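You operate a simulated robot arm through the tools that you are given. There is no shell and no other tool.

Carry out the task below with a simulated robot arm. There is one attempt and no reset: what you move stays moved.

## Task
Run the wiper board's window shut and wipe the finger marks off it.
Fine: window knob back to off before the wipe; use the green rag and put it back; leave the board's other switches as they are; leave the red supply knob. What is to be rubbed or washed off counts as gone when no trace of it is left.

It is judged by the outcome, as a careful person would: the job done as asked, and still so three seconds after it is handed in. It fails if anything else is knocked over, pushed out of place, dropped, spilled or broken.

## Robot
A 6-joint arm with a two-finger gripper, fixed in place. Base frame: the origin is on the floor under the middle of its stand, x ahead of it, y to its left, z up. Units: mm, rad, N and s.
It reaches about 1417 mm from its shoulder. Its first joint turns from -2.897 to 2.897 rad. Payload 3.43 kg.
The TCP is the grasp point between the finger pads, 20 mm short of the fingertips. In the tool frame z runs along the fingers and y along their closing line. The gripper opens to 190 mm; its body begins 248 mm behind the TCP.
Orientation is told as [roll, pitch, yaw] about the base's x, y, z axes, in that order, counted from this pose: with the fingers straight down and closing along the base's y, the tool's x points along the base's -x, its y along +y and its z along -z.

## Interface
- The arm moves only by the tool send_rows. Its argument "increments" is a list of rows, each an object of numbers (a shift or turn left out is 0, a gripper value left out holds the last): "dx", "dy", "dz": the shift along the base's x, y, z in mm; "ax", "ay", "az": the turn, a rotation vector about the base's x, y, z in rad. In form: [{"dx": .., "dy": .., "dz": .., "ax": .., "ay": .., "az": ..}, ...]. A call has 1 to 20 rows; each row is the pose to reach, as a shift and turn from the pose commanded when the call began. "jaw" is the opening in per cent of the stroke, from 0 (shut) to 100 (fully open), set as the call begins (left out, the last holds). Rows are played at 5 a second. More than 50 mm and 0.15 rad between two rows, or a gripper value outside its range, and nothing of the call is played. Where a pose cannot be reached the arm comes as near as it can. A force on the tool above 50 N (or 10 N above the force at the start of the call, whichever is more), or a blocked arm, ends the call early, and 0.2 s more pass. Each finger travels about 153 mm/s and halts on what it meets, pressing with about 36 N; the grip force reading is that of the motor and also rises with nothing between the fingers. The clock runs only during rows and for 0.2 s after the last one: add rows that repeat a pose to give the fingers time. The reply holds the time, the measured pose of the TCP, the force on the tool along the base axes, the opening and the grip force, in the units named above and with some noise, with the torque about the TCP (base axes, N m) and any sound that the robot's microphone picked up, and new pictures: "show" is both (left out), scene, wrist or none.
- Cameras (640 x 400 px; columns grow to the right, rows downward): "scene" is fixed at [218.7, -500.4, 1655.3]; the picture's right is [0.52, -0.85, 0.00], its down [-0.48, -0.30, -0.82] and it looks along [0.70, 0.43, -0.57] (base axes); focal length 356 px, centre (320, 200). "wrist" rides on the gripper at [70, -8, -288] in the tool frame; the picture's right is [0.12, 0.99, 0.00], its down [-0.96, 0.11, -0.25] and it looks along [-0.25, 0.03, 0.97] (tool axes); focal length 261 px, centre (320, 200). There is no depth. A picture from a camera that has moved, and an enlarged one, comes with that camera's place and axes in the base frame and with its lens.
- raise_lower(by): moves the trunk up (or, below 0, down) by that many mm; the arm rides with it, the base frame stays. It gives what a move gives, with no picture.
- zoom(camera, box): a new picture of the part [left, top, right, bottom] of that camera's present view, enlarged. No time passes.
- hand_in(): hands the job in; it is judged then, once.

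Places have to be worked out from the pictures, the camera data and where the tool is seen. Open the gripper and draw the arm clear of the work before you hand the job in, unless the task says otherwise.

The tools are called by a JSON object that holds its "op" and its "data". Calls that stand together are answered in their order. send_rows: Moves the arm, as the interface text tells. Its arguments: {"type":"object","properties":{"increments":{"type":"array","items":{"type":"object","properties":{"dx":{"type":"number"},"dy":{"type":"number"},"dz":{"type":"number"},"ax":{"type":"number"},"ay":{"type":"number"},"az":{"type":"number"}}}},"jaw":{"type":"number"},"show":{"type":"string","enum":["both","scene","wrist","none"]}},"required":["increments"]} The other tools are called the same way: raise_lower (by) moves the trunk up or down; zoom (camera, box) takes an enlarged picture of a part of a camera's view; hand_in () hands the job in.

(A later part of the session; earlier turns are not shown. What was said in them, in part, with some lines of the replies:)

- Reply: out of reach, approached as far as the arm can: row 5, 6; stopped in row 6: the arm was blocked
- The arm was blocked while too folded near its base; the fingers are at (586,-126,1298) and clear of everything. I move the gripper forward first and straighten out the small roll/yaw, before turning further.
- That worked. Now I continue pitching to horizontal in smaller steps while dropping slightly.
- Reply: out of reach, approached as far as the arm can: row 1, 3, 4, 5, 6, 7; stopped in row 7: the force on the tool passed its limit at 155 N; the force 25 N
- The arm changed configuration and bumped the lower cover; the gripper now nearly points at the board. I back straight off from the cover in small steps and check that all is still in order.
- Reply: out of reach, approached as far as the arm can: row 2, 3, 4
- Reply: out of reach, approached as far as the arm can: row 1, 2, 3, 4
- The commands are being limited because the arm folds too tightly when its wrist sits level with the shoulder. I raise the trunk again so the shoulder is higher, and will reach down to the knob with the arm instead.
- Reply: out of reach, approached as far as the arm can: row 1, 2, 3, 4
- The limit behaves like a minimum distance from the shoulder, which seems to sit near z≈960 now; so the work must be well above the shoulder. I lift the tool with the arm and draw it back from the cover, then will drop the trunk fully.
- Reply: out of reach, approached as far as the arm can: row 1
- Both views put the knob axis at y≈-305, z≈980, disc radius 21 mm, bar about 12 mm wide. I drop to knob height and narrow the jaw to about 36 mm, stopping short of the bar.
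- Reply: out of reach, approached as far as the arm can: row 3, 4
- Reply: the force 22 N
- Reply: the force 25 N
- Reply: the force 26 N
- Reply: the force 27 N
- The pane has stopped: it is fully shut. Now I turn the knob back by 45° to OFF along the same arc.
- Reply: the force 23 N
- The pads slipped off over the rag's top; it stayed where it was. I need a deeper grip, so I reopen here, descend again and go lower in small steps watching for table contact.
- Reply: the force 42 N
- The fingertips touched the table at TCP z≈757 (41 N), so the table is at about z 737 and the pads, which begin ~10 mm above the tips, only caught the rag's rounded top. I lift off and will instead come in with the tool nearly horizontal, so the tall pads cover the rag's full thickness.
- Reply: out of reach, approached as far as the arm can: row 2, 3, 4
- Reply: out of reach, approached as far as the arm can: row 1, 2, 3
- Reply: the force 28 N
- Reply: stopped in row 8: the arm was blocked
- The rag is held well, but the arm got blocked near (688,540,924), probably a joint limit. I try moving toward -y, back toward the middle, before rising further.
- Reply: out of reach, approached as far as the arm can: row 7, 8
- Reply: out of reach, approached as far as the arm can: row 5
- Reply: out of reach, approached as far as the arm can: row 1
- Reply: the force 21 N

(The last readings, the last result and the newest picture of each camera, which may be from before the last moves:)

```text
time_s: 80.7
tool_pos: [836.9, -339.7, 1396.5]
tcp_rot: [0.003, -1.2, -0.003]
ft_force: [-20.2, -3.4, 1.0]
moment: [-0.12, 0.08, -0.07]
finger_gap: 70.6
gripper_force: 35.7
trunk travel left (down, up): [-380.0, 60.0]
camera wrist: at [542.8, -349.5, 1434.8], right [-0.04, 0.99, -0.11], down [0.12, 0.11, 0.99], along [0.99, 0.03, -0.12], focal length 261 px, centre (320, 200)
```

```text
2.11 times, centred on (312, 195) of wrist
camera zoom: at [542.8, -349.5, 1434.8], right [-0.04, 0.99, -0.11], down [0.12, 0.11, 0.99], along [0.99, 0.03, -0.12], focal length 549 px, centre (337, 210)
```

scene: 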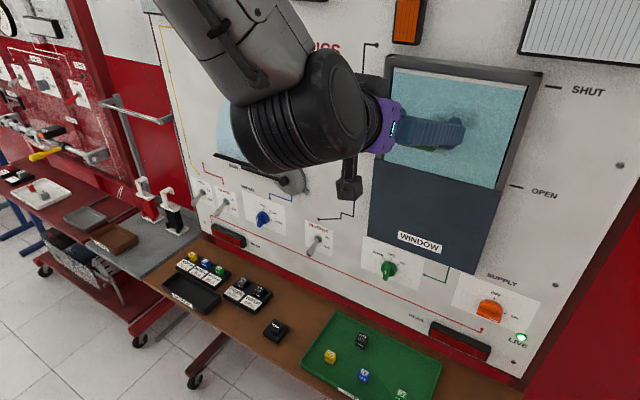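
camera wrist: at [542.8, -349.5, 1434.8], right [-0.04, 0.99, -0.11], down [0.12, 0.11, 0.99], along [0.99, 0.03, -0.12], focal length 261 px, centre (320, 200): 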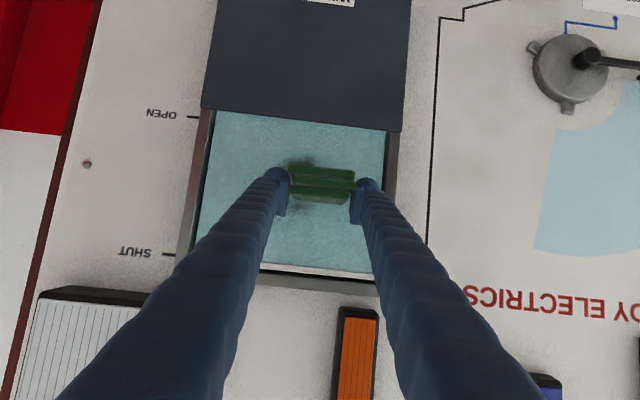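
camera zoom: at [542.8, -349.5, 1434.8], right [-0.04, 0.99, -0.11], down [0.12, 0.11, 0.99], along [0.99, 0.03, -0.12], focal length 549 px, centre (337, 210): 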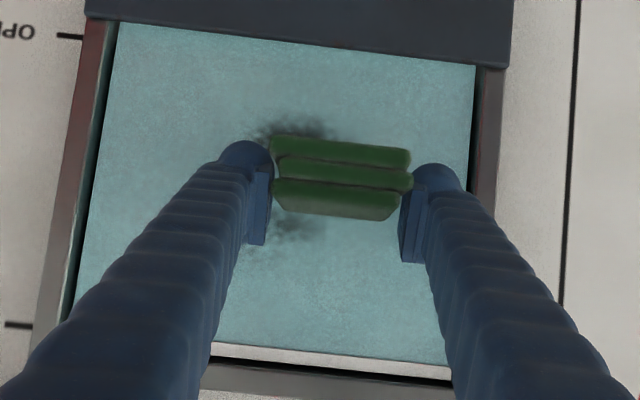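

The glass comes clean where the rag passes. I now wipe the upper band with strokes at z +22 and +42 mm.

{"op": "send_rows", "data": {"increments": [{"dz": 11}, {"dz": 22}, {"dy": -14, "dz": 22}, {"dy": -28, "dz": 22}, {"dy": -42, "dz": 22}, {"dy": -56, "dz": 22}, {"dy": -70, "dz": 22}, {"dy": -70, "dz": 32}, {"dy": -70, "dz": 42}, {"dy": -56, "dz": 42}, {"dy": -42, "dz": 42}, {"dy": -28, "dz": 42}, {"dy": -14, "dz": 42}, {"dy": 0, "dz": 42}, {"dy": -14, "dz": 42}, {"dy": -28, "dz": 42}, {"dy": -42, "dz": 42}, {"dy": -56, "dz": 42}, {"dy": -70, "dz": 42}]}}

{"op": "zoom", "data": {"camera": "scene", "box": [360, 40, 560, 200]}}

{"op": "zoom", "data": {"camera": "wrist", "box": [216, 80, 440, 290]}}

```text
time_s: 84.7
tool_pos: [838.6, -411.1, 1438.8]
tcp_rot: [0.004, -1.199, -0.002]
ft_force: [-11.7, 1.0, -1.7]
moment: [0.03, 0.07, 0.02]
finger_gap: 70.4
gripper_force: 36.0
trunk travel left (down, up): [-380.0, 60.0]
camera wrist: at [543.1, -419.3, 1476.3], right [-0.04, 0.99, -0.11], down [0.12, 0.11, 0.99], along [0.99, 0.03, -0.12], focal length 261 px, centre (320, 200)
```

scene: 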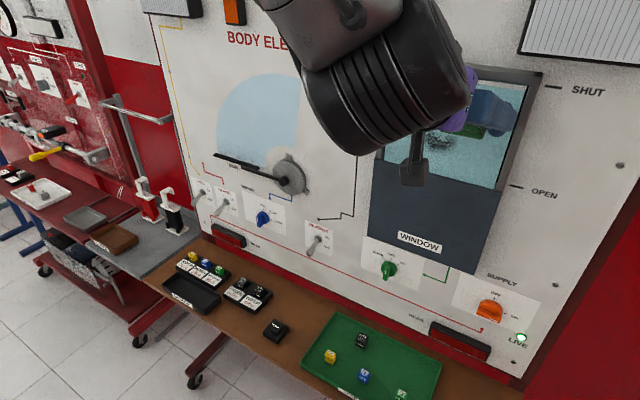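
wrist: 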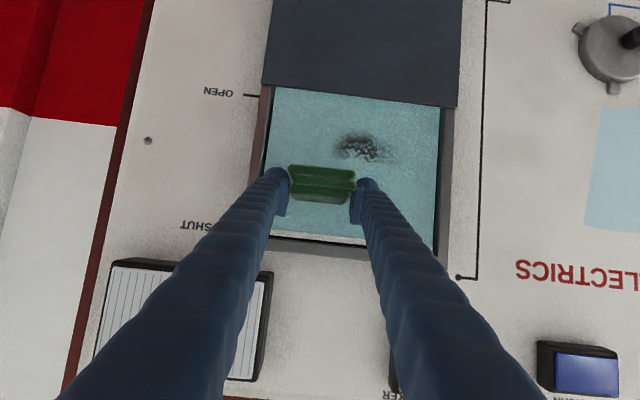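

```text
2.50 times, centred on (460, 120) of scene
camera zoom: at [218.7, -500.4, 1655.3], right [0.52, -0.85, 0.0], down [-0.48, -0.3, -0.82], along [0.7, 0.43, -0.57], focal length 891 px, centre (-30, 400)
```

zoom: 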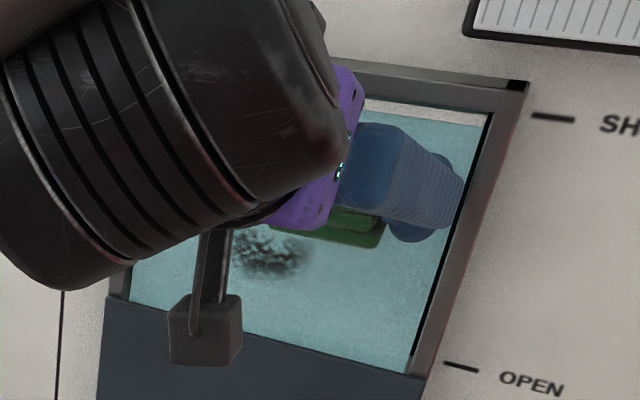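

```text
1.90 times, centred on (328, 185) of wrist
camera zoom: at [543.1, -419.3, 1476.3], right [-0.04, 0.99, -0.11], down [0.12, 0.11, 0.99], along [0.99, 0.03, -0.12], focal length 496 px, centre (305, 229)
```

zoom: 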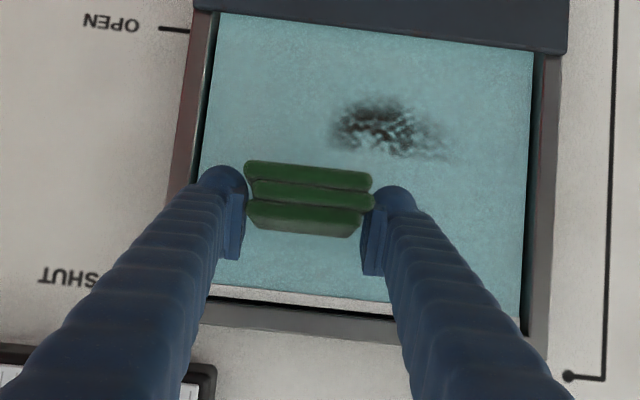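

The top is clean; a patch remains at about y -405…-310, z 1337…1376. I slide down and wipe that lower band.

{"op": "send_rows", "data": {"increments": [{"dz": -14}, {"dz": -28}, {"dz": -42}, {"dz": -54}, {"dy": 14, "dz": -54}, {"dy": 28, "dz": -54}, {"dy": 42, "dz": -54}, {"dy": 56, "dz": -54}, {"dy": 71, "dz": -54}, {"dy": 71, "dz": -64}, {"dy": 71, "dz": -74}, {"dy": 57, "dz": -74}, {"dy": 43, "dz": -74}, {"dy": 29, "dz": -74}, {"dy": 15, "dz": -74}, {"dy": 6, "dz": -74}, {"dy": 6, "dz": -82}, {"dy": 6, "dz": -90}, {"dy": 20, "dz": -90}, {"dy": 34, "dz": -90}]}}

{"op": "zoom", "data": {"camera": "wrist", "box": [216, 80, 440, 290]}}

```text
time_s: 88.9
tool_pos: [836.9, -376.8, 1348.4]
tcp_rot: [0.003, -1.201, -0.004]
ft_force: [-14.0, -4.6, -1.5]
moment: [-0.09, 0.11, -0.01]
finger_gap: 70.6
gripper_force: 36.3
trunk travel left (down, up): [-380.0, 60.0]
camera wrist: at [543.4, -386.2, 1386.6], right [-0.04, 0.99, -0.11], down [0.12, 0.11, 0.99], along [0.99, 0.03, -0.12], focal length 261 px, centre (320, 200)
```

scene: 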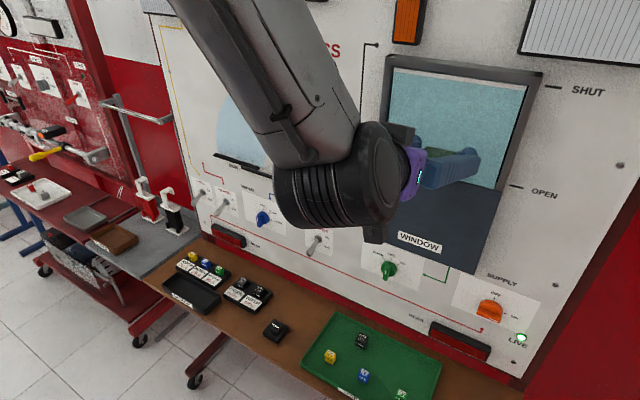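
wrist: 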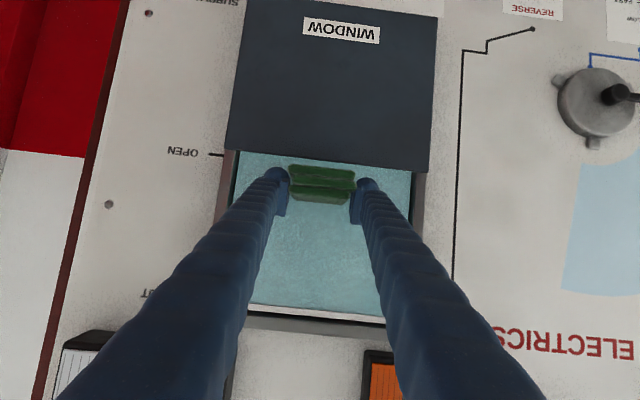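

```text
1.90 times, centred on (328, 185) of wrist
camera zoom: at [543.4, -386.2, 1386.6], right [-0.04, 0.99, -0.11], down [0.12, 0.11, 0.99], along [0.99, 0.03, -0.12], focal length 496 px, centre (305, 229)
```

zoom: 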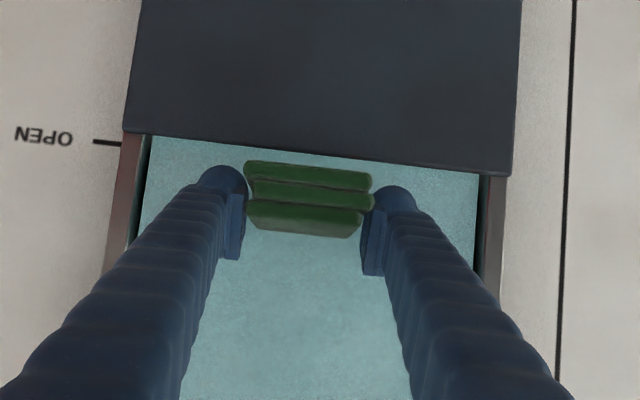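

All visible glass is clean. I make a second full pass over the whole area to remove any faint trace, working upward.

{"op": "send_rows", "data": {"increments": [{"dy": 12}, {"dy": 24}, {"dy": 37}, {"dy": 37, "dz": 9}, {"dy": 37, "dz": 18}, {"dy": 23, "dz": 18}, {"dy": 9, "dz": 18}, {"dy": -5, "dz": 18}, {"dy": -19, "dz": 18}, {"dy": -34, "dz": 18}, {"dy": -34, "dz": 27}, {"dy": -34, "dz": 36}, {"dy": -20, "dz": 36}, {"dy": -6, "dz": 36}, {"dy": 8, "dz": 36}, {"dy": 22, "dz": 36}, {"dy": 37, "dz": 36}, {"dy": 37, "dz": 45}, {"dy": 37, "dz": 54}, {"dy": 23, "dz": 54}], "show": "none"}}

{"op": "send_rows", "data": {"increments": [{"dy": -14}, {"dy": -28}, {"dy": -42}, {"dy": -57}, {"dy": -57, "dz": 9}, {"dy": -57, "dz": 18}, {"dy": -43, "dz": 18}, {"dy": -29, "dz": 18}, {"dy": -15, "dz": 18}, {"dy": -1, "dz": 18}, {"dy": 14, "dz": 18}, {"dy": 14, "dz": 27}, {"dy": 14, "dz": 36}, {"dy": 0, "dz": 36}, {"dy": -14, "dz": 36}, {"dy": -28, "dz": 36}, {"dy": -42, "dz": 36}, {"dy": -57, "dz": 36}], "show": "none"}}

{"op": "zoom", "data": {"camera": "wrist", "box": [216, 80, 440, 290]}}

```text
time_s: 93.1
tool_pos: [838.2, -355.0, 1402.4]
tcp_rot: [0.003, -1.203, -0.005]
ft_force: [-10.9, -1.6, -1.0]
moment: [0.1, -0.02, 0.08]
finger_gap: 70.4
gripper_force: 36.1
trunk travel left (down, up): [-380.0, 60.0]
```

```text
time_s: 96.9
tool_pos: [838.2, -410.2, 1437.7]
tcp_rot: [0.002, -1.2, -0.003]
ft_force: [-11.9, 0.6, -1.8]
moment: [0.02, 0.04, -0.02]
finger_gap: 70.8
gripper_force: 35.4
trunk travel left (down, up): [-380.0, 60.0]
```

```text
1.90 times, centred on (328, 185) of wrist
camera zoom: at [543.9, -419.8, 1476.7], right [-0.04, 0.99, -0.11], down [0.12, 0.11, 0.99], along [0.99, 0.03, -0.12], focal length 496 px, centre (305, 229)
```

zoom: 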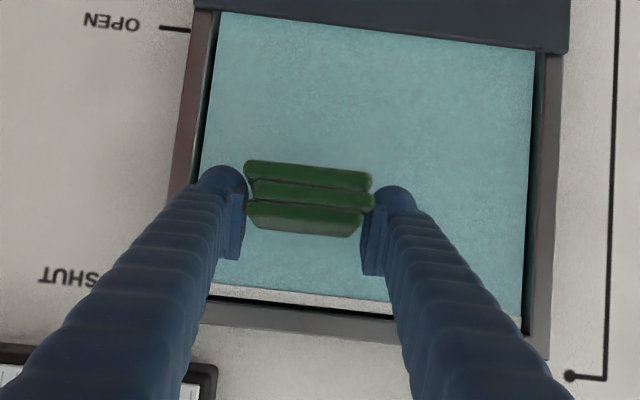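

The glass looks clean. I pull the rag straight off the pane and inspect the whole window.

{"op": "send_rows", "data": {"increments": [{"dx": -12}, {"dx": -30}, {"dx": -50}, {"dx": -75}]}}

{"op": "zoom", "data": {"camera": "wrist", "box": [216, 100, 440, 300]}}

{"op": "zoom", "data": {"camera": "scene", "box": [360, 40, 560, 200]}}

```text
time_s: 97.9
tool_pos: [763.3, -411.1, 1438.5]
tcp_rot: [0.003, -1.201, 0.0]
ft_force: [0.2, 0.8, -0.3]
moment: [0.0, -0.01, 0.03]
finger_gap: 70.8
gripper_force: 36.4
trunk travel left (down, up): [-380.0, 60.0]
camera wrist: at [469.4, -419.9, 1476.6], right [-0.04, 0.99, -0.11], down [0.12, 0.11, 0.99], along [0.99, 0.03, -0.12], focal length 261 px, centre (320, 200)
```

scene: 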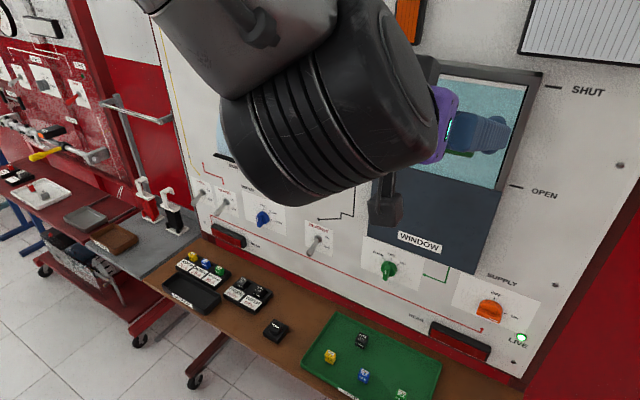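
wrist: 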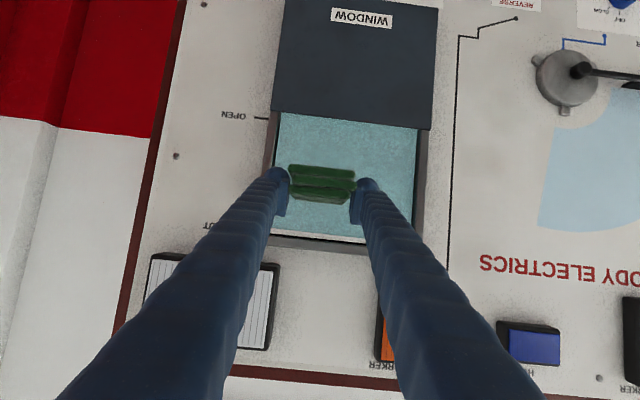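

```text
2.00 times, centred on (328, 200) of wrist
camera zoom: at [469.4, -419.9, 1476.6], right [-0.04, 0.99, -0.11], down [0.12, 0.11, 0.99], along [0.99, 0.03, -0.12], focal length 521 px, centre (304, 200)
```

zoom: 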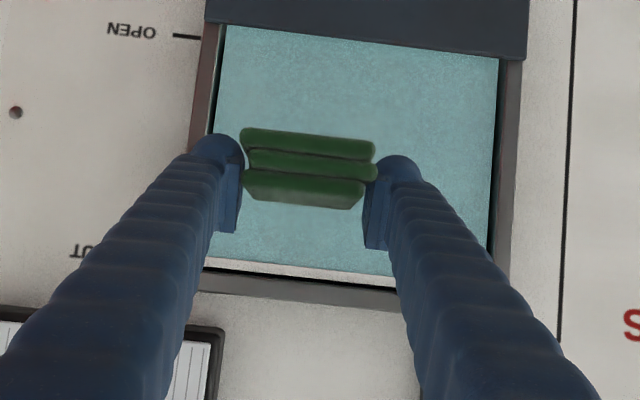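

```text
2.50 times, centred on (460, 120) of scene
camera zoom: at [218.7, -500.4, 1655.3], right [0.52, -0.85, 0.0], down [-0.48, -0.3, -0.82], along [0.7, 0.43, -0.57], focal length 891 px, centre (-30, 400)
```

zoom: 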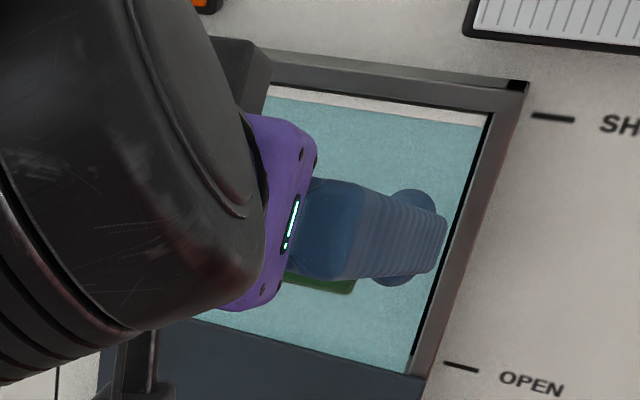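

No trace visible so far, but the gripper blocks part of the view. I lower the trunk again, which also clears the scene camera's view of the pane.

{"op": "raise_lower", "data": {"by": -380}}

{"op": "zoom", "data": {"camera": "scene", "box": [360, 40, 560, 200]}}

{"op": "zoom", "data": {"camera": "scene", "box": [390, 60, 520, 160]}}

```text
time_s: 101.6
tool_pos: [764.0, -410.6, 1058.3]
tcp_rot: [0.004, -1.201, -0.001]
ft_force: [-0.7, 1.3, -0.8]
moment: [-0.01, -0.03, 0.0]
finger_gap: 70.4
gripper_force: 35.6
trunk travel left (down, up): [0.0, 440.0]
```

```text
2.50 times, centred on (460, 120) of scene
camera zoom: at [218.7, -500.4, 1655.3], right [0.52, -0.85, 0.0], down [-0.48, -0.3, -0.82], along [0.7, 0.43, -0.57], focal length 891 px, centre (-30, 400)
```

zoom: 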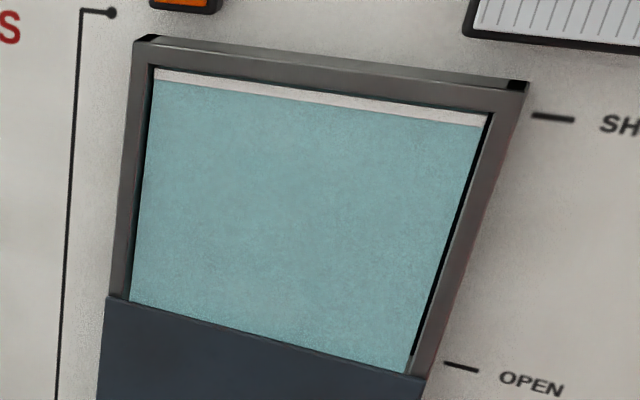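

```text
4.00 times, centred on (455, 110) of scene
camera zoom: at [218.7, -500.4, 1655.3], right [0.52, -0.85, 0.0], down [-0.48, -0.3, -0.82], along [0.7, 0.43, -0.57], focal length 1426 px, centre (-220, 560)
```

zoom: 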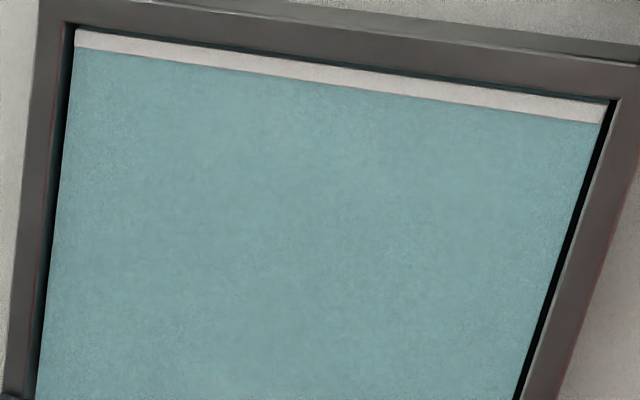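

The pane appears spotless and shut. I take tighter zooms to rule out faint residue.

{"op": "zoom", "data": {"camera": "scene", "box": [410, 95, 470, 150]}}

{"op": "zoom", "data": {"camera": "scene", "box": [450, 85, 515, 140]}}

{"op": "zoom", "data": {"camera": "scene", "box": [400, 130, 500, 190]}}

{"op": "zoom", "data": {"camera": "scene", "box": [0, 0, 640, 400]}}

```text
7.27 times, centred on (440, 122) of scene
camera zoom: at [218.7, -500.4, 1655.3], right [0.52, -0.85, 0.0], down [-0.48, -0.3, -0.82], along [0.7, 0.43, -0.57], focal length 2593 px, centre (-553, 764)
```

zoom: 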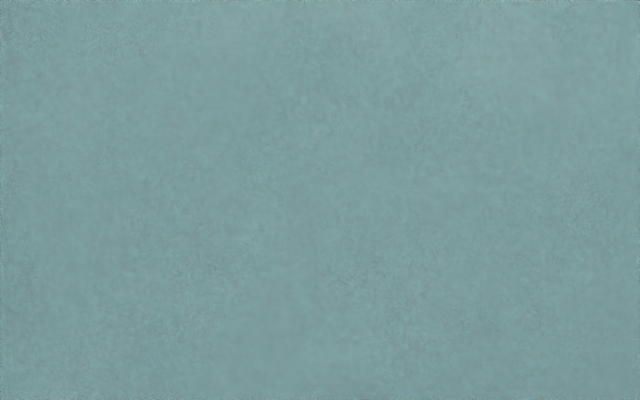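

```text
7.27 times, centred on (482, 112) of scene
camera zoom: at [218.7, -500.4, 1655.3], right [0.52, -0.85, 0.0], down [-0.48, -0.3, -0.82], along [0.7, 0.43, -0.57], focal length 2593 px, centre (-862, 836)
```

zoom: 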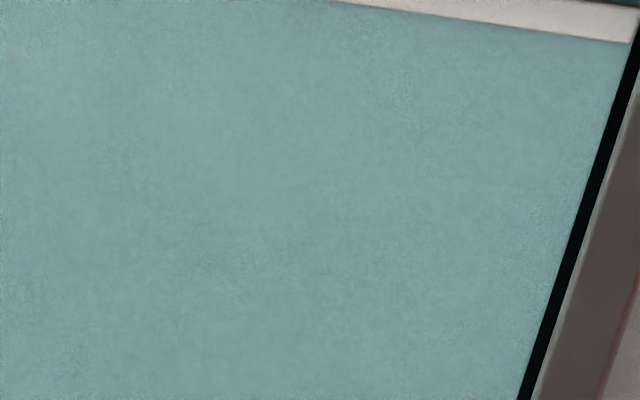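

```text
6.40 times, centred on (450, 160) of scene
camera zoom: at [218.7, -500.4, 1655.3], right [0.52, -0.85, 0.0], down [-0.48, -0.3, -0.82], along [0.7, 0.43, -0.57], focal length 2282 px, centre (-512, 456)
```

zoom: 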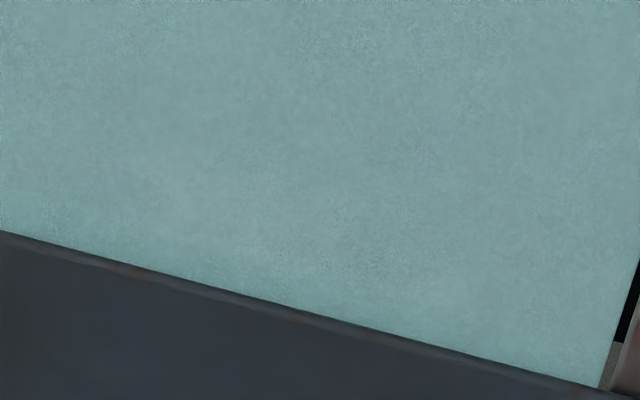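

```text
1.00 times, centred on (320, 200) of scene (not enlarged: the box is as wide or as high as the picture)
camera zoom: at [218.7, -500.4, 1655.3], right [0.52, -0.85, 0.0], down [-0.48, -0.3, -0.82], along [0.7, 0.43, -0.57], focal length 356 px, centre (320, 200)
```

zoom: 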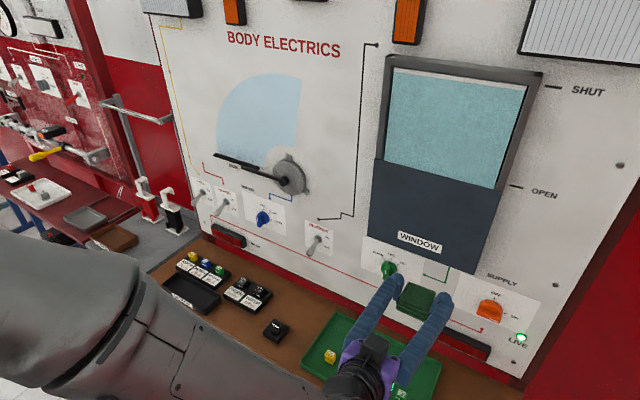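

The pane is uniformly clean, shut, with the knob at OFF and supply still ON. Now I carry the rag back along the known route: first to (760,-300,1000).

{"op": "send_rows", "data": {"increments": [{"dy": 37, "dz": -20}, {"dy": 74, "dz": -40, "dx": -2}, {"dy": 110, "dz": -58, "dx": -4}, {"dy": 110, "dz": -58, "dx": -4}], "show": "none"}}

{"op": "send_rows", "data": {"increments": [{"dx": -9.7, "dy": 37.2, "dz": 3.6, "ay": 0.12}, {"dx": -19.4, "dy": 74.4, "dz": 7.2, "ay": 0.24}, {"dx": -29.1, "dy": 111.6, "dz": 10.8, "ay": 0.36}, {"dx": -38.8, "dy": 148.8, "dz": 14.4, "ay": 0.48}, {"dx": -48.5, "dy": 186, "dz": 18, "ay": 0.6}, {"dx": -58.2, "dy": 223.2, "dz": 21.6, "ay": 0.72}, {"dx": -67.9, "dy": 260.4, "dz": 25.2, "ay": 0.84}, {"dx": -77.6, "dy": 297.6, "dz": 28.8, "ay": 0.96}, {"dx": -87.3, "dy": 334.8, "dz": 32.4, "ay": 1.08}, {"dx": -97, "dy": 372, "dz": 36, "ay": 1.2}, {"dx": -97, "dy": 372, "dz": 36, "ay": 1.2}]}}

```text
time_s: 102.6
tool_pos: [760.0, -300.7, 999.7]
tcp_rot: [0.002, -1.198, 0.0]
ft_force: [0.2, -0.4, -1.2]
moment: [0.02, 0.04, -0.03]
finger_gap: 70.6
gripper_force: 35.6
trunk travel left (down, up): [0.0, 440.0]
```

```text
time_s: 105.0
tool_pos: [663.4, 72.1, 1036.1]
tcp_rot: [-0.002, 0.002, 0.0]
ft_force: [0.6, -0.1, -0.1]
moment: [-0.09, 0.06, 0.01]
finger_gap: 70.6
gripper_force: 36.3
trunk travel left (down, up): [0.0, 440.0]
camera wrist: at [593.7, 63.4, 1323.4], right [-0.12, 0.99, 0.0], down [0.96, 0.11, 0.25], along [0.24, 0.03, -0.97], focal length 261 px, centre (320, 200)
```

scene: 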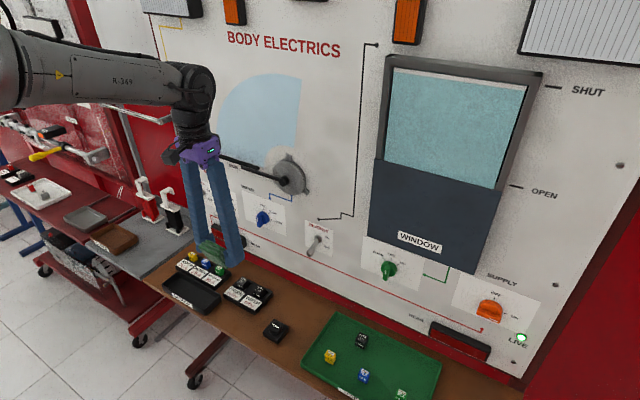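
wrist: 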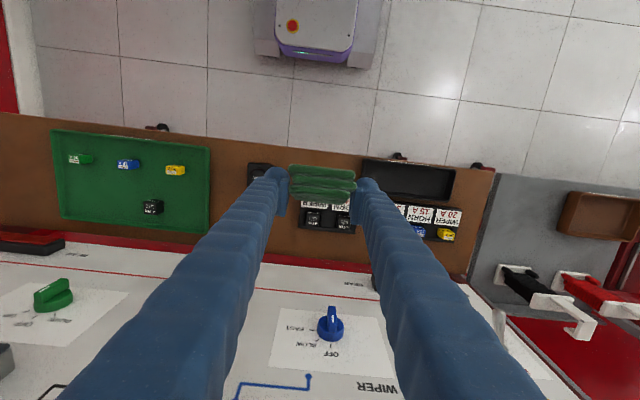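

The rag is vertical under the gripper at (663,72,1036). I carry it left to above its spot on the grey table, yawing to 0.107.

{"op": "send_rows", "data": {"increments": [{"dy": 44, "dz": -12, "az": 0.01}, {"dy": 88, "dz": -24, "az": 0.02}, {"dy": 132, "dz": -36, "az": 0.03}, {"dy": 176, "dz": -48, "az": 0.04}, {"dy": 220, "dz": -60, "az": 0.05}, {"dy": 264, "dz": -72, "az": 0.06}, {"dy": 308, "dz": -84, "az": 0.07}, {"dy": 352, "dz": -96, "az": 0.08}, {"dy": 396, "dz": -108, "az": 0.09}, {"dy": 440, "dz": -120, "az": 0.1}, {"dy": 483, "dz": -132, "az": 0.107}, {"dy": 483, "dz": -132, "az": 0.107}]}}

```text
time_s: 107.6
tool_pos: [662.5, 556.0, 902.8]
tcp_rot: [0.003, 0.001, 0.107]
ft_force: [0.0, 0.8, -1.1]
moment: [-0.1, -0.02, 0.03]
finger_gap: 70.7
gripper_force: 36.2
trunk travel left (down, up): [0.0, 440.0]
camera wrist: at [593.2, 539.3, 1190.5], right [-0.22, 0.97, 0.0], down [0.94, 0.22, 0.25], along [0.24, 0.06, -0.97], focal length 261 px, centre (320, 200)
```

scene: 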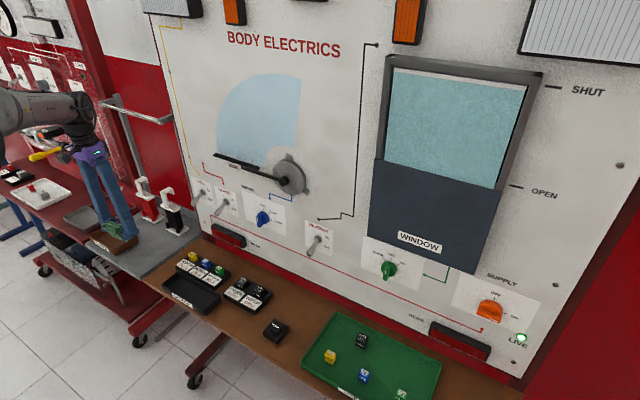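
wrist: 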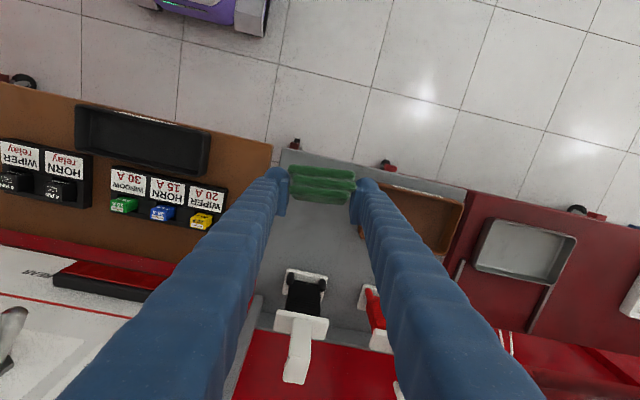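

In place above the table. I pitch the tool back to the grasp orientation (21.5° below horizontal) so the rag is level again.

{"op": "send_rows", "data": {"increments": [{"ax": 0.0142, "ay": -0.1322, "dx": -2}, {"ax": 0.0284, "ay": -0.2644, "dx": -4}, {"ax": 0.0426, "ay": -0.3967, "dx": -6}, {"ax": 0.0568, "ay": -0.5289, "dx": -8}, {"ax": 0.071, "ay": -0.6611, "dx": -10}, {"ax": 0.0852, "ay": -0.7933, "dx": -12}, {"ax": 0.0994, "ay": -0.9256, "dx": -14}, {"ax": 0.1136, "ay": -1.0578, "dx": -16}, {"ax": 0.1278, "ay": -1.19, "dx": -18}, {"ax": 0.1278, "ay": -1.19, "dx": -18}, {"ax": 0.1278, "ay": -1.19, "dx": -18}]}}

```text
time_s: 110.0
tool_pos: [644.8, 555.1, 903.7]
tcp_rot: [0.004, -1.196, 0.106]
ft_force: [-0.5, 1.2, -0.6]
moment: [0.02, 0.0, -0.05]
finger_gap: 70.3
gripper_force: 36.2
trunk travel left (down, up): [0.0, 440.0]
camera wrist: at [353.6, 514.4, 943.2], right [-0.15, 0.98, -0.11], down [0.11, 0.13, 0.99], along [0.98, 0.14, -0.12], focal length 261 px, centre (320, 200)
```

scene: 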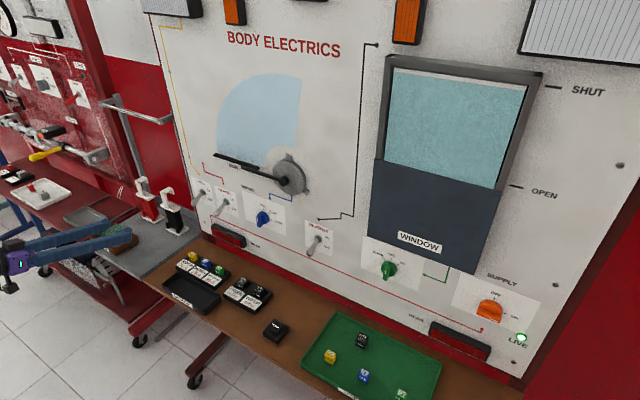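
wrist: 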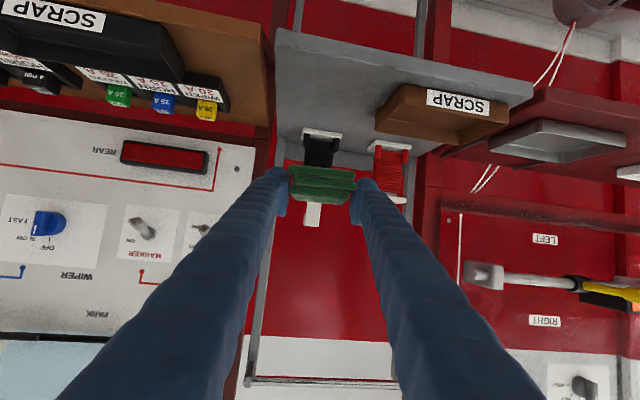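

Orientation matches the grasp. I check whether the rag has shifted in the grip compared with right after grasping.

{"op": "zoom", "data": {"camera": "wrist", "box": [240, 120, 400, 220]}}

```text
4.00 times, centred on (320, 170) of wrist
camera zoom: at [353.6, 514.4, 943.2], right [-0.15, 0.98, -0.11], down [0.11, 0.13, 0.99], along [0.98, 0.14, -0.12], focal length 1043 px, centre (320, 320)
```

zoom: 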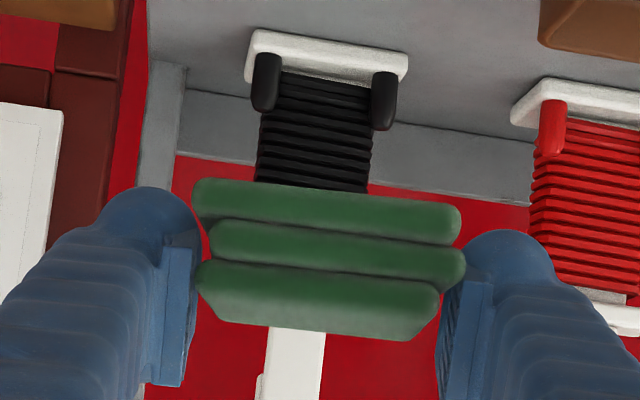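

The rag sits in the grip essentially as when grasped. I move to above its original spot at z≈800, then lower to 775.

{"op": "send_rows", "data": {"increments": [{"dx": 20, "dz": -20}, {"dx": 40, "dz": -45}, {"dx": 60, "dy": 1, "dz": -75}, {"dx": 60, "dy": 1, "dz": -104}, {"dx": 60, "dy": 1, "dz": -118}, {"dx": 60, "dy": 1, "dz": -127}], "show": "wrist"}}

{"op": "zoom", "data": {"camera": "wrist", "box": [240, 120, 400, 220]}}

{"op": "zoom", "data": {"camera": "scene", "box": [100, 210, 196, 270]}}

```text
time_s: 111.4
tool_pos: [704.4, 555.1, 776.5]
tcp_rot: [0.004, -1.197, 0.105]
ft_force: [1.3, 0.3, 0.0]
moment: [0.01, -0.01, 0.0]
finger_gap: 70.5
gripper_force: 36.3
trunk travel left (down, up): [0.0, 440.0]
camera wrist: at [413.4, 515.2, 816.5], right [-0.15, 0.98, -0.11], down [0.11, 0.13, 0.99], along [0.98, 0.14, -0.12], focal length 261 px, centre (320, 200)
```

wrist: 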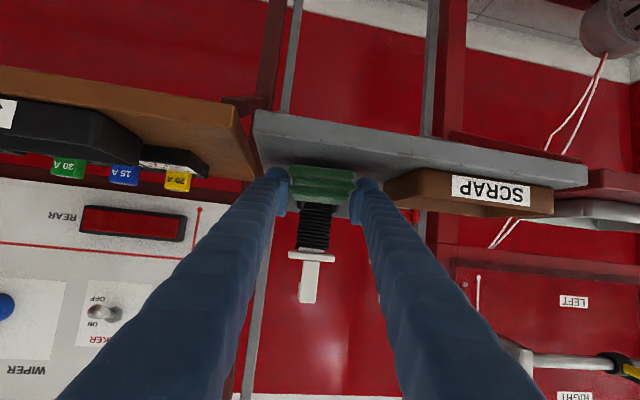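

```text
4.00 times, centred on (320, 170) of wrist
camera zoom: at [413.4, 515.2, 816.5], right [-0.15, 0.98, -0.11], down [0.11, 0.13, 0.99], along [0.98, 0.14, -0.12], focal length 1043 px, centre (320, 320)
```

zoom: 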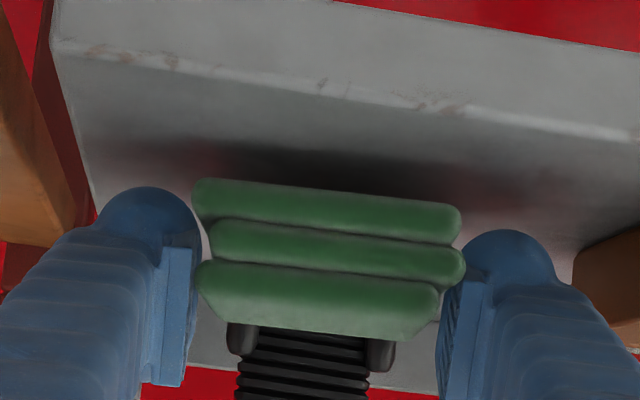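

```text
6.67 times, centred on (148, 240) of scene
camera zoom: at [218.7, -500.4, 1655.3], right [0.52, -0.85, 0.0], down [-0.48, -0.3, -0.82], along [0.7, 0.43, -0.57], focal length 2377 px, centre (1467, -67)
```

zoom: 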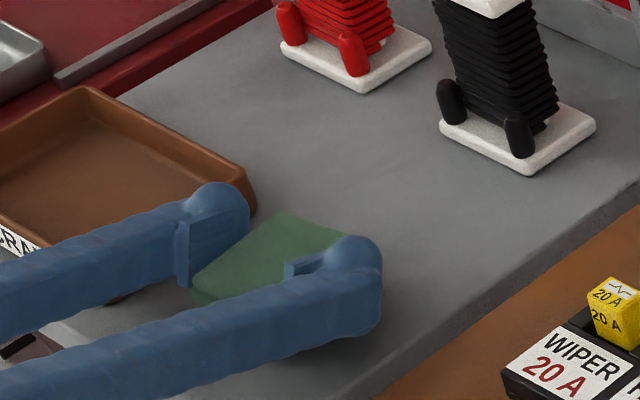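

Well aligned over the original spot. I lower the last ~9 mm gently to set it down.

{"op": "send_rows", "data": {"increments": [{"dz": -3}, {"dz": -6}, {"dz": -8}], "show": "none"}}

```text
time_s: 112.2
tool_pos: [704.6, 556.9, 769.1]
tcp_rot: [0.002, -1.198, 0.107]
ft_force: [-1.0, -0.1, 0.0]
moment: [0.01, 0.03, 0.0]
finger_gap: 70.5
gripper_force: 36.0
trunk travel left (down, up): [0.0, 440.0]
```

No contact yet; I lower in 1 mm steps until the rag or feet just touch the table.

{"op": "send_rows", "data": {"increments": [{"dz": -1}, {"dz": -2}], "show": "none"}}

```text
time_s: 112.8
tool_pos: [705.6, 554.7, 768.2]
tcp_rot: [0.002, -1.197, 0.104]
ft_force: [-1.4, -1.0, 4.1]
moment: [-0.11, -0.13, -0.01]
finger_gap: 70.6
gripper_force: 36.1
trunk travel left (down, up): [0.0, 440.0]
```

The rag is touching the table (4 N). I open the jaw only to 80 mm to release it, staying clear of the tray.

{"op": "send_rows", "data": {"increments": [{}, {}, {}], "jaw": 42, "show": "wrist"}}

{"op": "zoom", "data": {"camera": "wrist", "box": [240, 120, 400, 220]}}

{"op": "zoom", "data": {"camera": "scene", "box": [100, 210, 196, 270]}}

```text
time_s: 113.6
tool_pos: [704.9, 555.8, 767.6]
tcp_rot: [0.001, -1.197, 0.107]
ft_force: [0.0, -0.2, -0.3]
moment: [0.02, -0.01, -0.01]
finger_gap: 80.0
gripper_force: 0.1
trunk travel left (down, up): [0.0, 440.0]
camera wrist: at [413.8, 515.2, 806.3], right [-0.15, 0.98, -0.11], down [0.11, 0.13, 0.99], along [0.98, 0.14, -0.13], focal length 261 px, centre (320, 200)
```

wrist: 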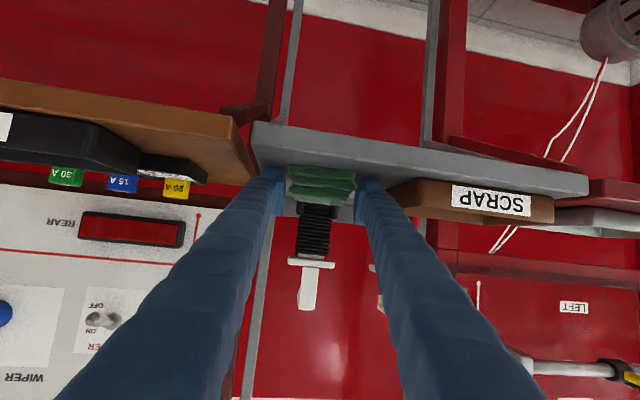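

```text
4.00 times, centred on (320, 170) of wrist
camera zoom: at [413.8, 515.2, 806.3], right [-0.15, 0.98, -0.11], down [0.11, 0.13, 0.99], along [0.98, 0.14, -0.13], focal length 1043 px, centre (320, 320)
```

zoom: 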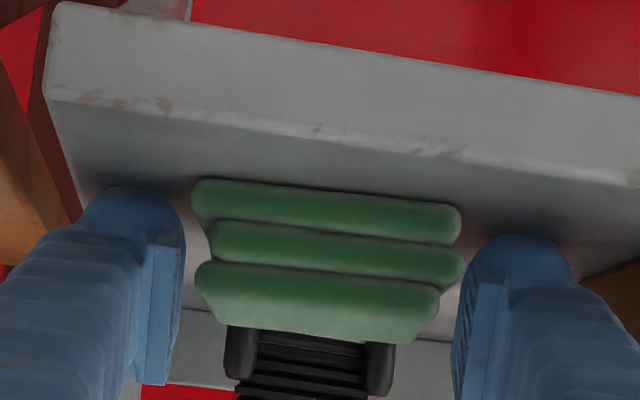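

```text
6.67 times, centred on (148, 240) of scene
camera zoom: at [218.7, -500.4, 1655.3], right [0.52, -0.85, 0.0], down [-0.48, -0.3, -0.82], along [0.7, 0.43, -0.57], focal length 2377 px, centre (1467, -67)
```

zoom: 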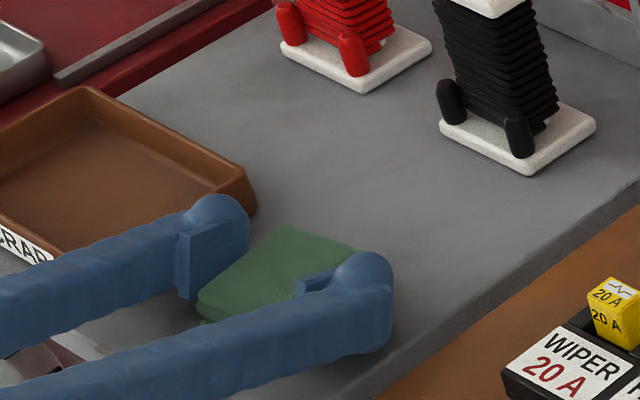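

The rag is released flat on its spot. I lift the open fingers straight up off it.

{"op": "send_rows", "data": {"increments": [{"dz": 4}, {"dz": 12}, {"dz": 25}, {"dz": 45}, {"dz": 70}, {"dz": 95}], "show": "both"}}

{"op": "zoom", "data": {"camera": "scene", "box": [100, 210, 196, 270]}}

{"op": "zoom", "data": {"camera": "wrist", "box": [240, 40, 400, 140]}}

```text
time_s: 115.0
tool_pos: [704.6, 555.2, 860.9]
tcp_rot: [0.001, -1.195, 0.108]
ft_force: [0.5, 0.2, -0.6]
moment: [-0.03, -0.05, -0.05]
finger_gap: 80.1
gripper_force: 0.1
trunk travel left (down, up): [0.0, 440.0]
camera wrist: at [413.8, 514.8, 901.5], right [-0.15, 0.98, -0.11], down [0.11, 0.13, 0.99], along [0.98, 0.14, -0.13], focal length 261 px, centre (320, 200)
```

scene: 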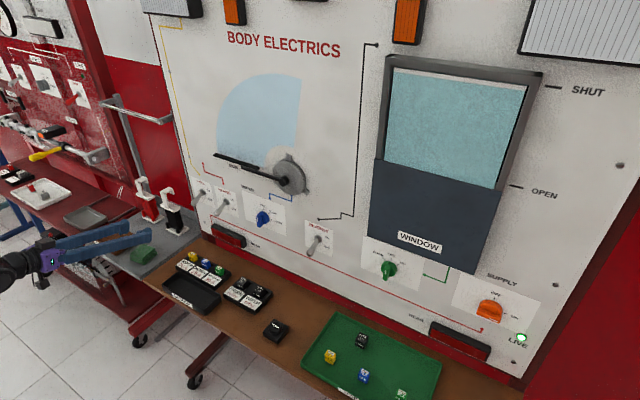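
wrist: 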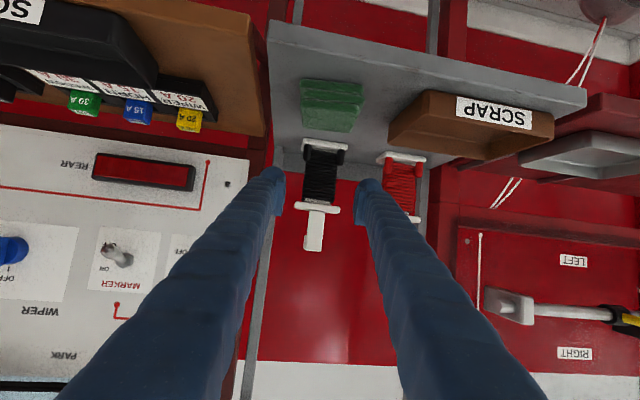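

```text
6.67 times, centred on (148, 240) of scene
camera zoom: at [218.7, -500.4, 1655.3], right [0.52, -0.85, 0.0], down [-0.48, -0.3, -0.82], along [0.7, 0.43, -0.57], focal length 2377 px, centre (1467, -67)
```

zoom: 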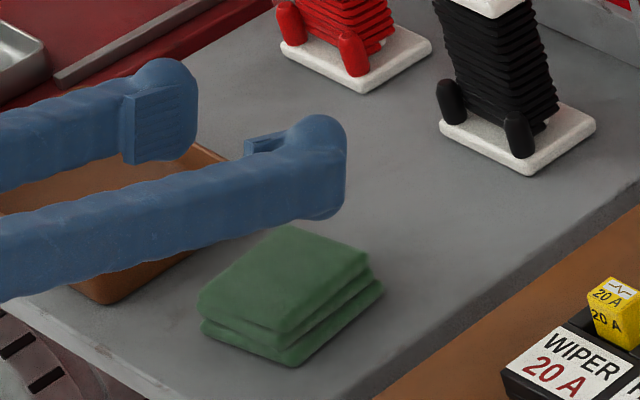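

```text
4.00 times, centred on (320, 90) of wrist
camera zoom: at [413.8, 514.8, 901.5], right [-0.15, 0.98, -0.11], down [0.11, 0.13, 0.99], along [0.98, 0.14, -0.13], focal length 1043 px, centre (320, 640)
```

zoom: 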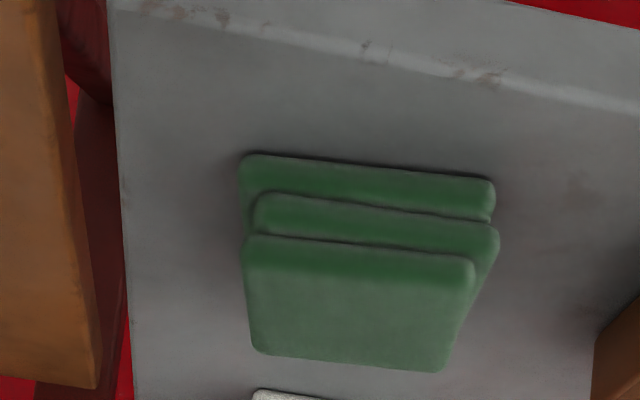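

The rag rests flat on the table. I compare with the very first view of it, using the same zoom box.

{"op": "zoom", "data": {"camera": "scene", "box": [100, 225, 180, 275]}}

{"op": "zoom", "data": {"camera": "scene", "box": [160, 160, 440, 335]}}

```text
8.00 times, centred on (140, 250) of scene
camera zoom: at [218.7, -500.4, 1655.3], right [0.52, -0.85, 0.0], down [-0.48, -0.3, -0.82], along [0.7, 0.43, -0.57], focal length 2852 px, centre (1760, -200)
```

zoom: 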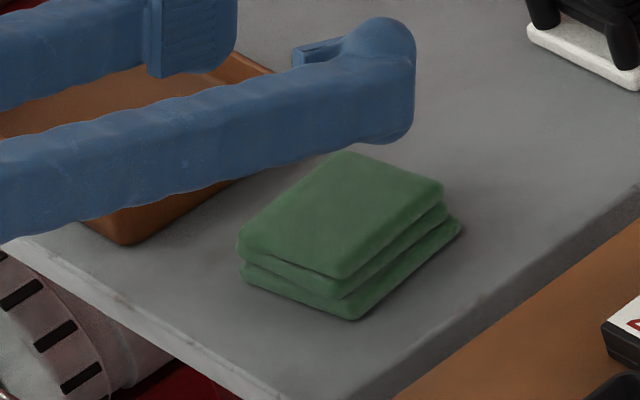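

```text
2.29 times, centred on (300, 248) of scene
camera zoom: at [218.7, -500.4, 1655.3], right [0.52, -0.85, 0.0], down [-0.48, -0.3, -0.82], along [0.7, 0.43, -0.57], focal length 815 px, centre (366, 91)
```

zoom: 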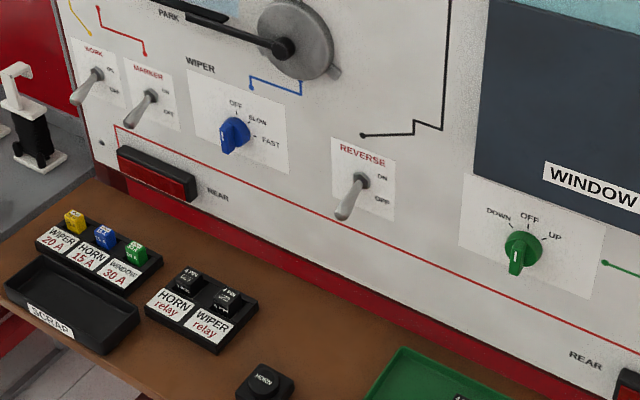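

The rag is back within a few millimetres of its original place, and all switches look unchanged. I now back the arm off, return it to a vertical posture and open the gripper.

{"op": "send_rows", "data": {"increments": [{"dx": -20, "dz": 14}, {"dx": -40, "dz": 28}, {"dx": -60, "dz": 42}, {"dx": -60, "dz": 42}], "show": "none"}}

{"op": "send_rows", "data": {"increments": [{"ax": -0.0142, "ay": 0.1322, "dz": 4}, {"ax": -0.0284, "ay": 0.2644, "dz": 8}, {"ax": -0.0426, "ay": 0.3967, "dz": 12}, {"ax": -0.0568, "ay": 0.5289, "dz": 16}, {"ax": -0.071, "ay": 0.6611, "dz": 20}, {"ax": -0.0852, "ay": 0.7933, "dz": 24}, {"ax": -0.0994, "ay": 0.9256, "dz": 28}, {"ax": -0.1136, "ay": 1.0578, "dz": 32}, {"ax": -0.1278, "ay": 1.19, "dz": 36}, {"ax": -0.1278, "ay": 1.19, "dz": 36}]}}

```text
time_s: 116.0
tool_pos: [644.6, 555.8, 905.2]
tcp_rot: [0.002, -1.197, 0.106]
ft_force: [0.1, -1.2, 0.5]
moment: [0.01, 0.0, 0.01]
finger_gap: 79.9
gripper_force: 0.0
trunk travel left (down, up): [0.0, 440.0]
```

```text
time_s: 118.2
tool_pos: [645.5, 555.5, 939.9]
tcp_rot: [0.002, 0.0, 0.107]
ft_force: [0.5, 0.2, -0.7]
moment: [0.0, 0.11, 0.01]
finger_gap: 79.6
gripper_force: 0.0
trunk travel left (down, up): [0.0, 440.0]
camera wrist: at [576.6, 539.3, 1227.4], right [-0.22, 0.97, 0.0], down [0.94, 0.22, 0.25], along [0.24, 0.06, -0.97], focal length 261 px, centre (320, 200)
```

scene: 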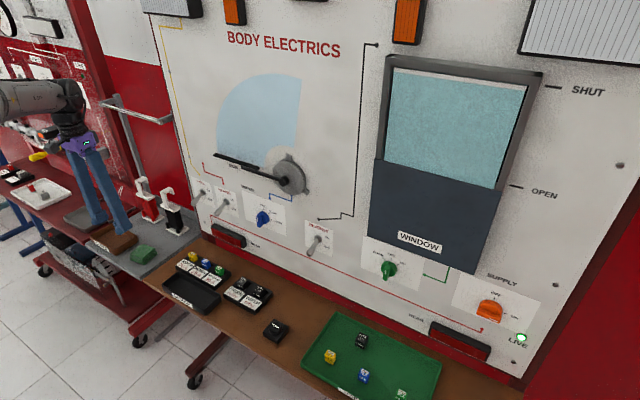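
wrist: 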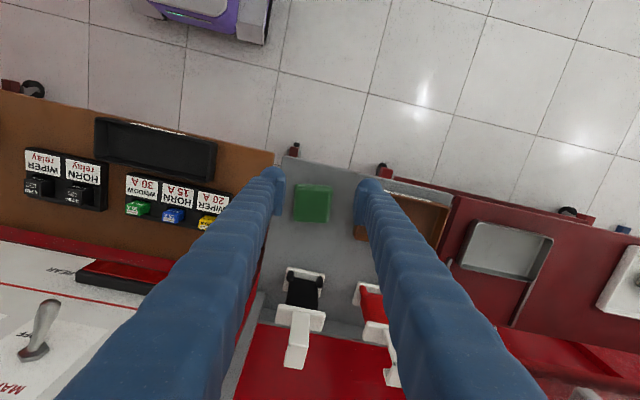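

Everything is in order. I move the arm back toward the middle, higher and away from the benches, with the gripper fully open.

{"op": "send_rows", "data": {"increments": [{"dx": -4, "dy": -40, "dz": 12}, {"dx": -8, "dy": -80, "dz": 24}, {"dx": -12, "dy": -120, "dz": 36}, {"dx": -16, "dy": -160, "dz": 48}, {"dx": -20, "dy": -200, "dz": 60}, {"dx": -24, "dy": -240, "dz": 72}, {"dx": -28, "dy": -280, "dz": 84}, {"dx": -32, "dy": -320, "dz": 96}, {"dx": -36, "dy": -360, "dz": 108}, {"dx": -40, "dy": -400, "dz": 120}], "jaw": 100}}

{"op": "zoom", "data": {"camera": "scene", "box": [340, 212, 640, 400]}}

{"op": "zoom", "data": {"camera": "scene", "box": [360, 40, 560, 200]}}

{"op": "zoom", "data": {"camera": "scene", "box": [0, 160, 300, 348]}}

```text
time_s: 120.4
tool_pos: [605.7, 154.1, 1059.2]
tcp_rot: [0.001, 0.0, 0.107]
ft_force: [0.7, 0.8, 0.0]
moment: [-0.11, 0.01, -0.04]
finger_gap: 190.0
gripper_force: 0.1
trunk travel left (down, up): [0.0, 440.0]
camera wrist: at [535.4, 137.3, 1347.4], right [-0.22, 0.97, 0.0], down [0.94, 0.22, 0.25], along [0.24, 0.06, -0.97], focal length 261 px, centre (320, 200)
```

scene: 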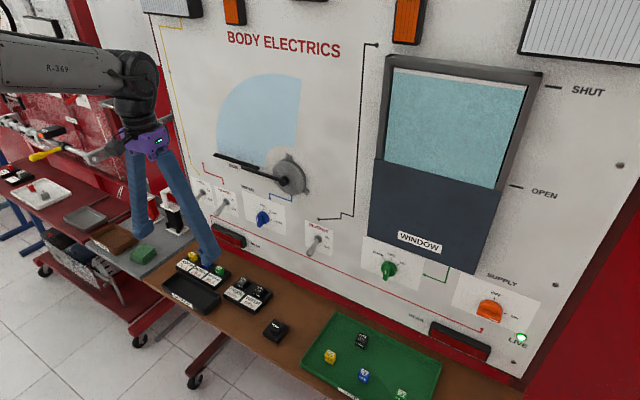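
wrist: 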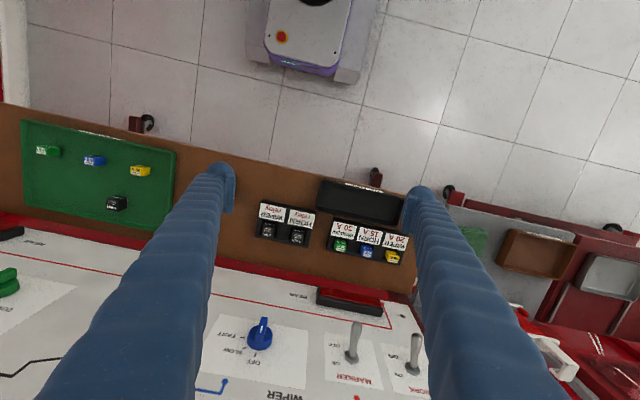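

```text
2.13 times, centred on (490, 306) of scene
camera zoom: at [218.7, -500.4, 1655.3], right [0.52, -0.85, 0.0], down [-0.48, -0.3, -0.82], along [0.7, 0.43, -0.57], focal length 758 px, centre (-42, -26)
```

zoom: 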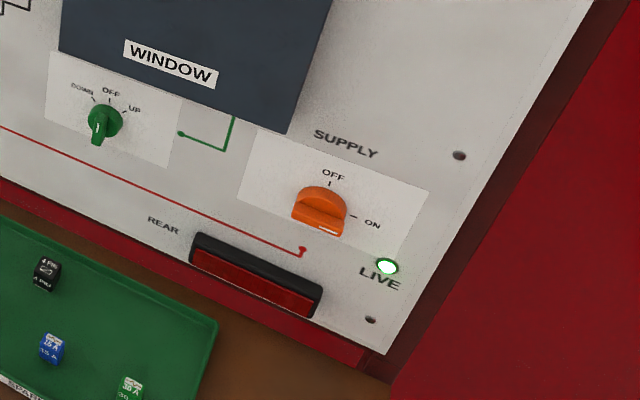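

```text
2.50 times, centred on (460, 120) of scene
camera zoom: at [218.7, -500.4, 1655.3], right [0.52, -0.85, 0.0], down [-0.48, -0.3, -0.82], along [0.7, 0.43, -0.57], focal length 891 px, centre (-30, 400)
```

zoom: 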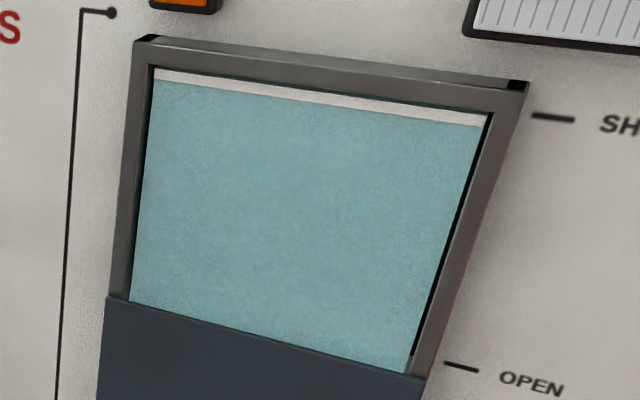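

```text
2.13 times, centred on (150, 254) of scene
camera zoom: at [218.7, -500.4, 1655.3], right [0.52, -0.85, 0.0], down [-0.48, -0.3, -0.82], along [0.7, 0.43, -0.57], focal length 758 px, centre (682, 85)
```

zoom: 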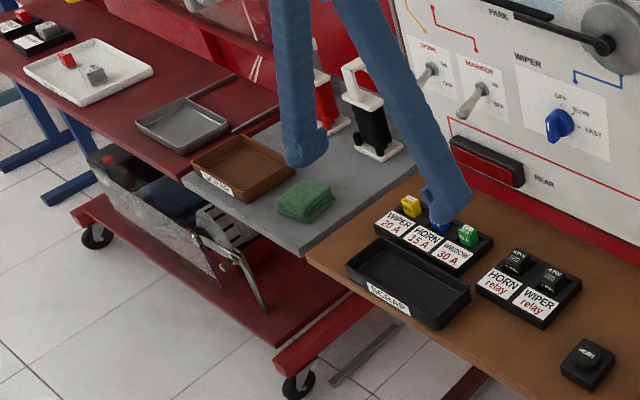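

The window is shut and clean, and the window knob is at OFF. The supply is still live, the other switches are unchanged, and the rag is back in its place. The gripper is open and clear, so I hand in.

{"op": "hand_in", "data": {}}

```text
The job is handed in.
```

The window is shut, the finger marks are wiped off, and I've handed the job in. Close zooms of the pane show no trace of the marks.

- **Window knob:** I turned it to UP until the pane stopped, then back to OFF before wiping.
- **Rag:** The green rag did the wiping and is back on the grey table within a few millimetres of where it started. My first grip slipped off it, and the fingertips pressed briefly on the table while I re-gripped it.
- **Other controls:** I didn't touch the other switches or the supply knob. The knob still reads ON, with the LIVE lamp lit.
- **Contact to note:** Early on the arm swung unexpectedly and the fingertips hit the dark cover below the window at about 155 N. I backed off straight away. I saw no damage or shift in later views, and the window ran normally afterwards.

The gripper is open and the arm is clear of the board and benches.
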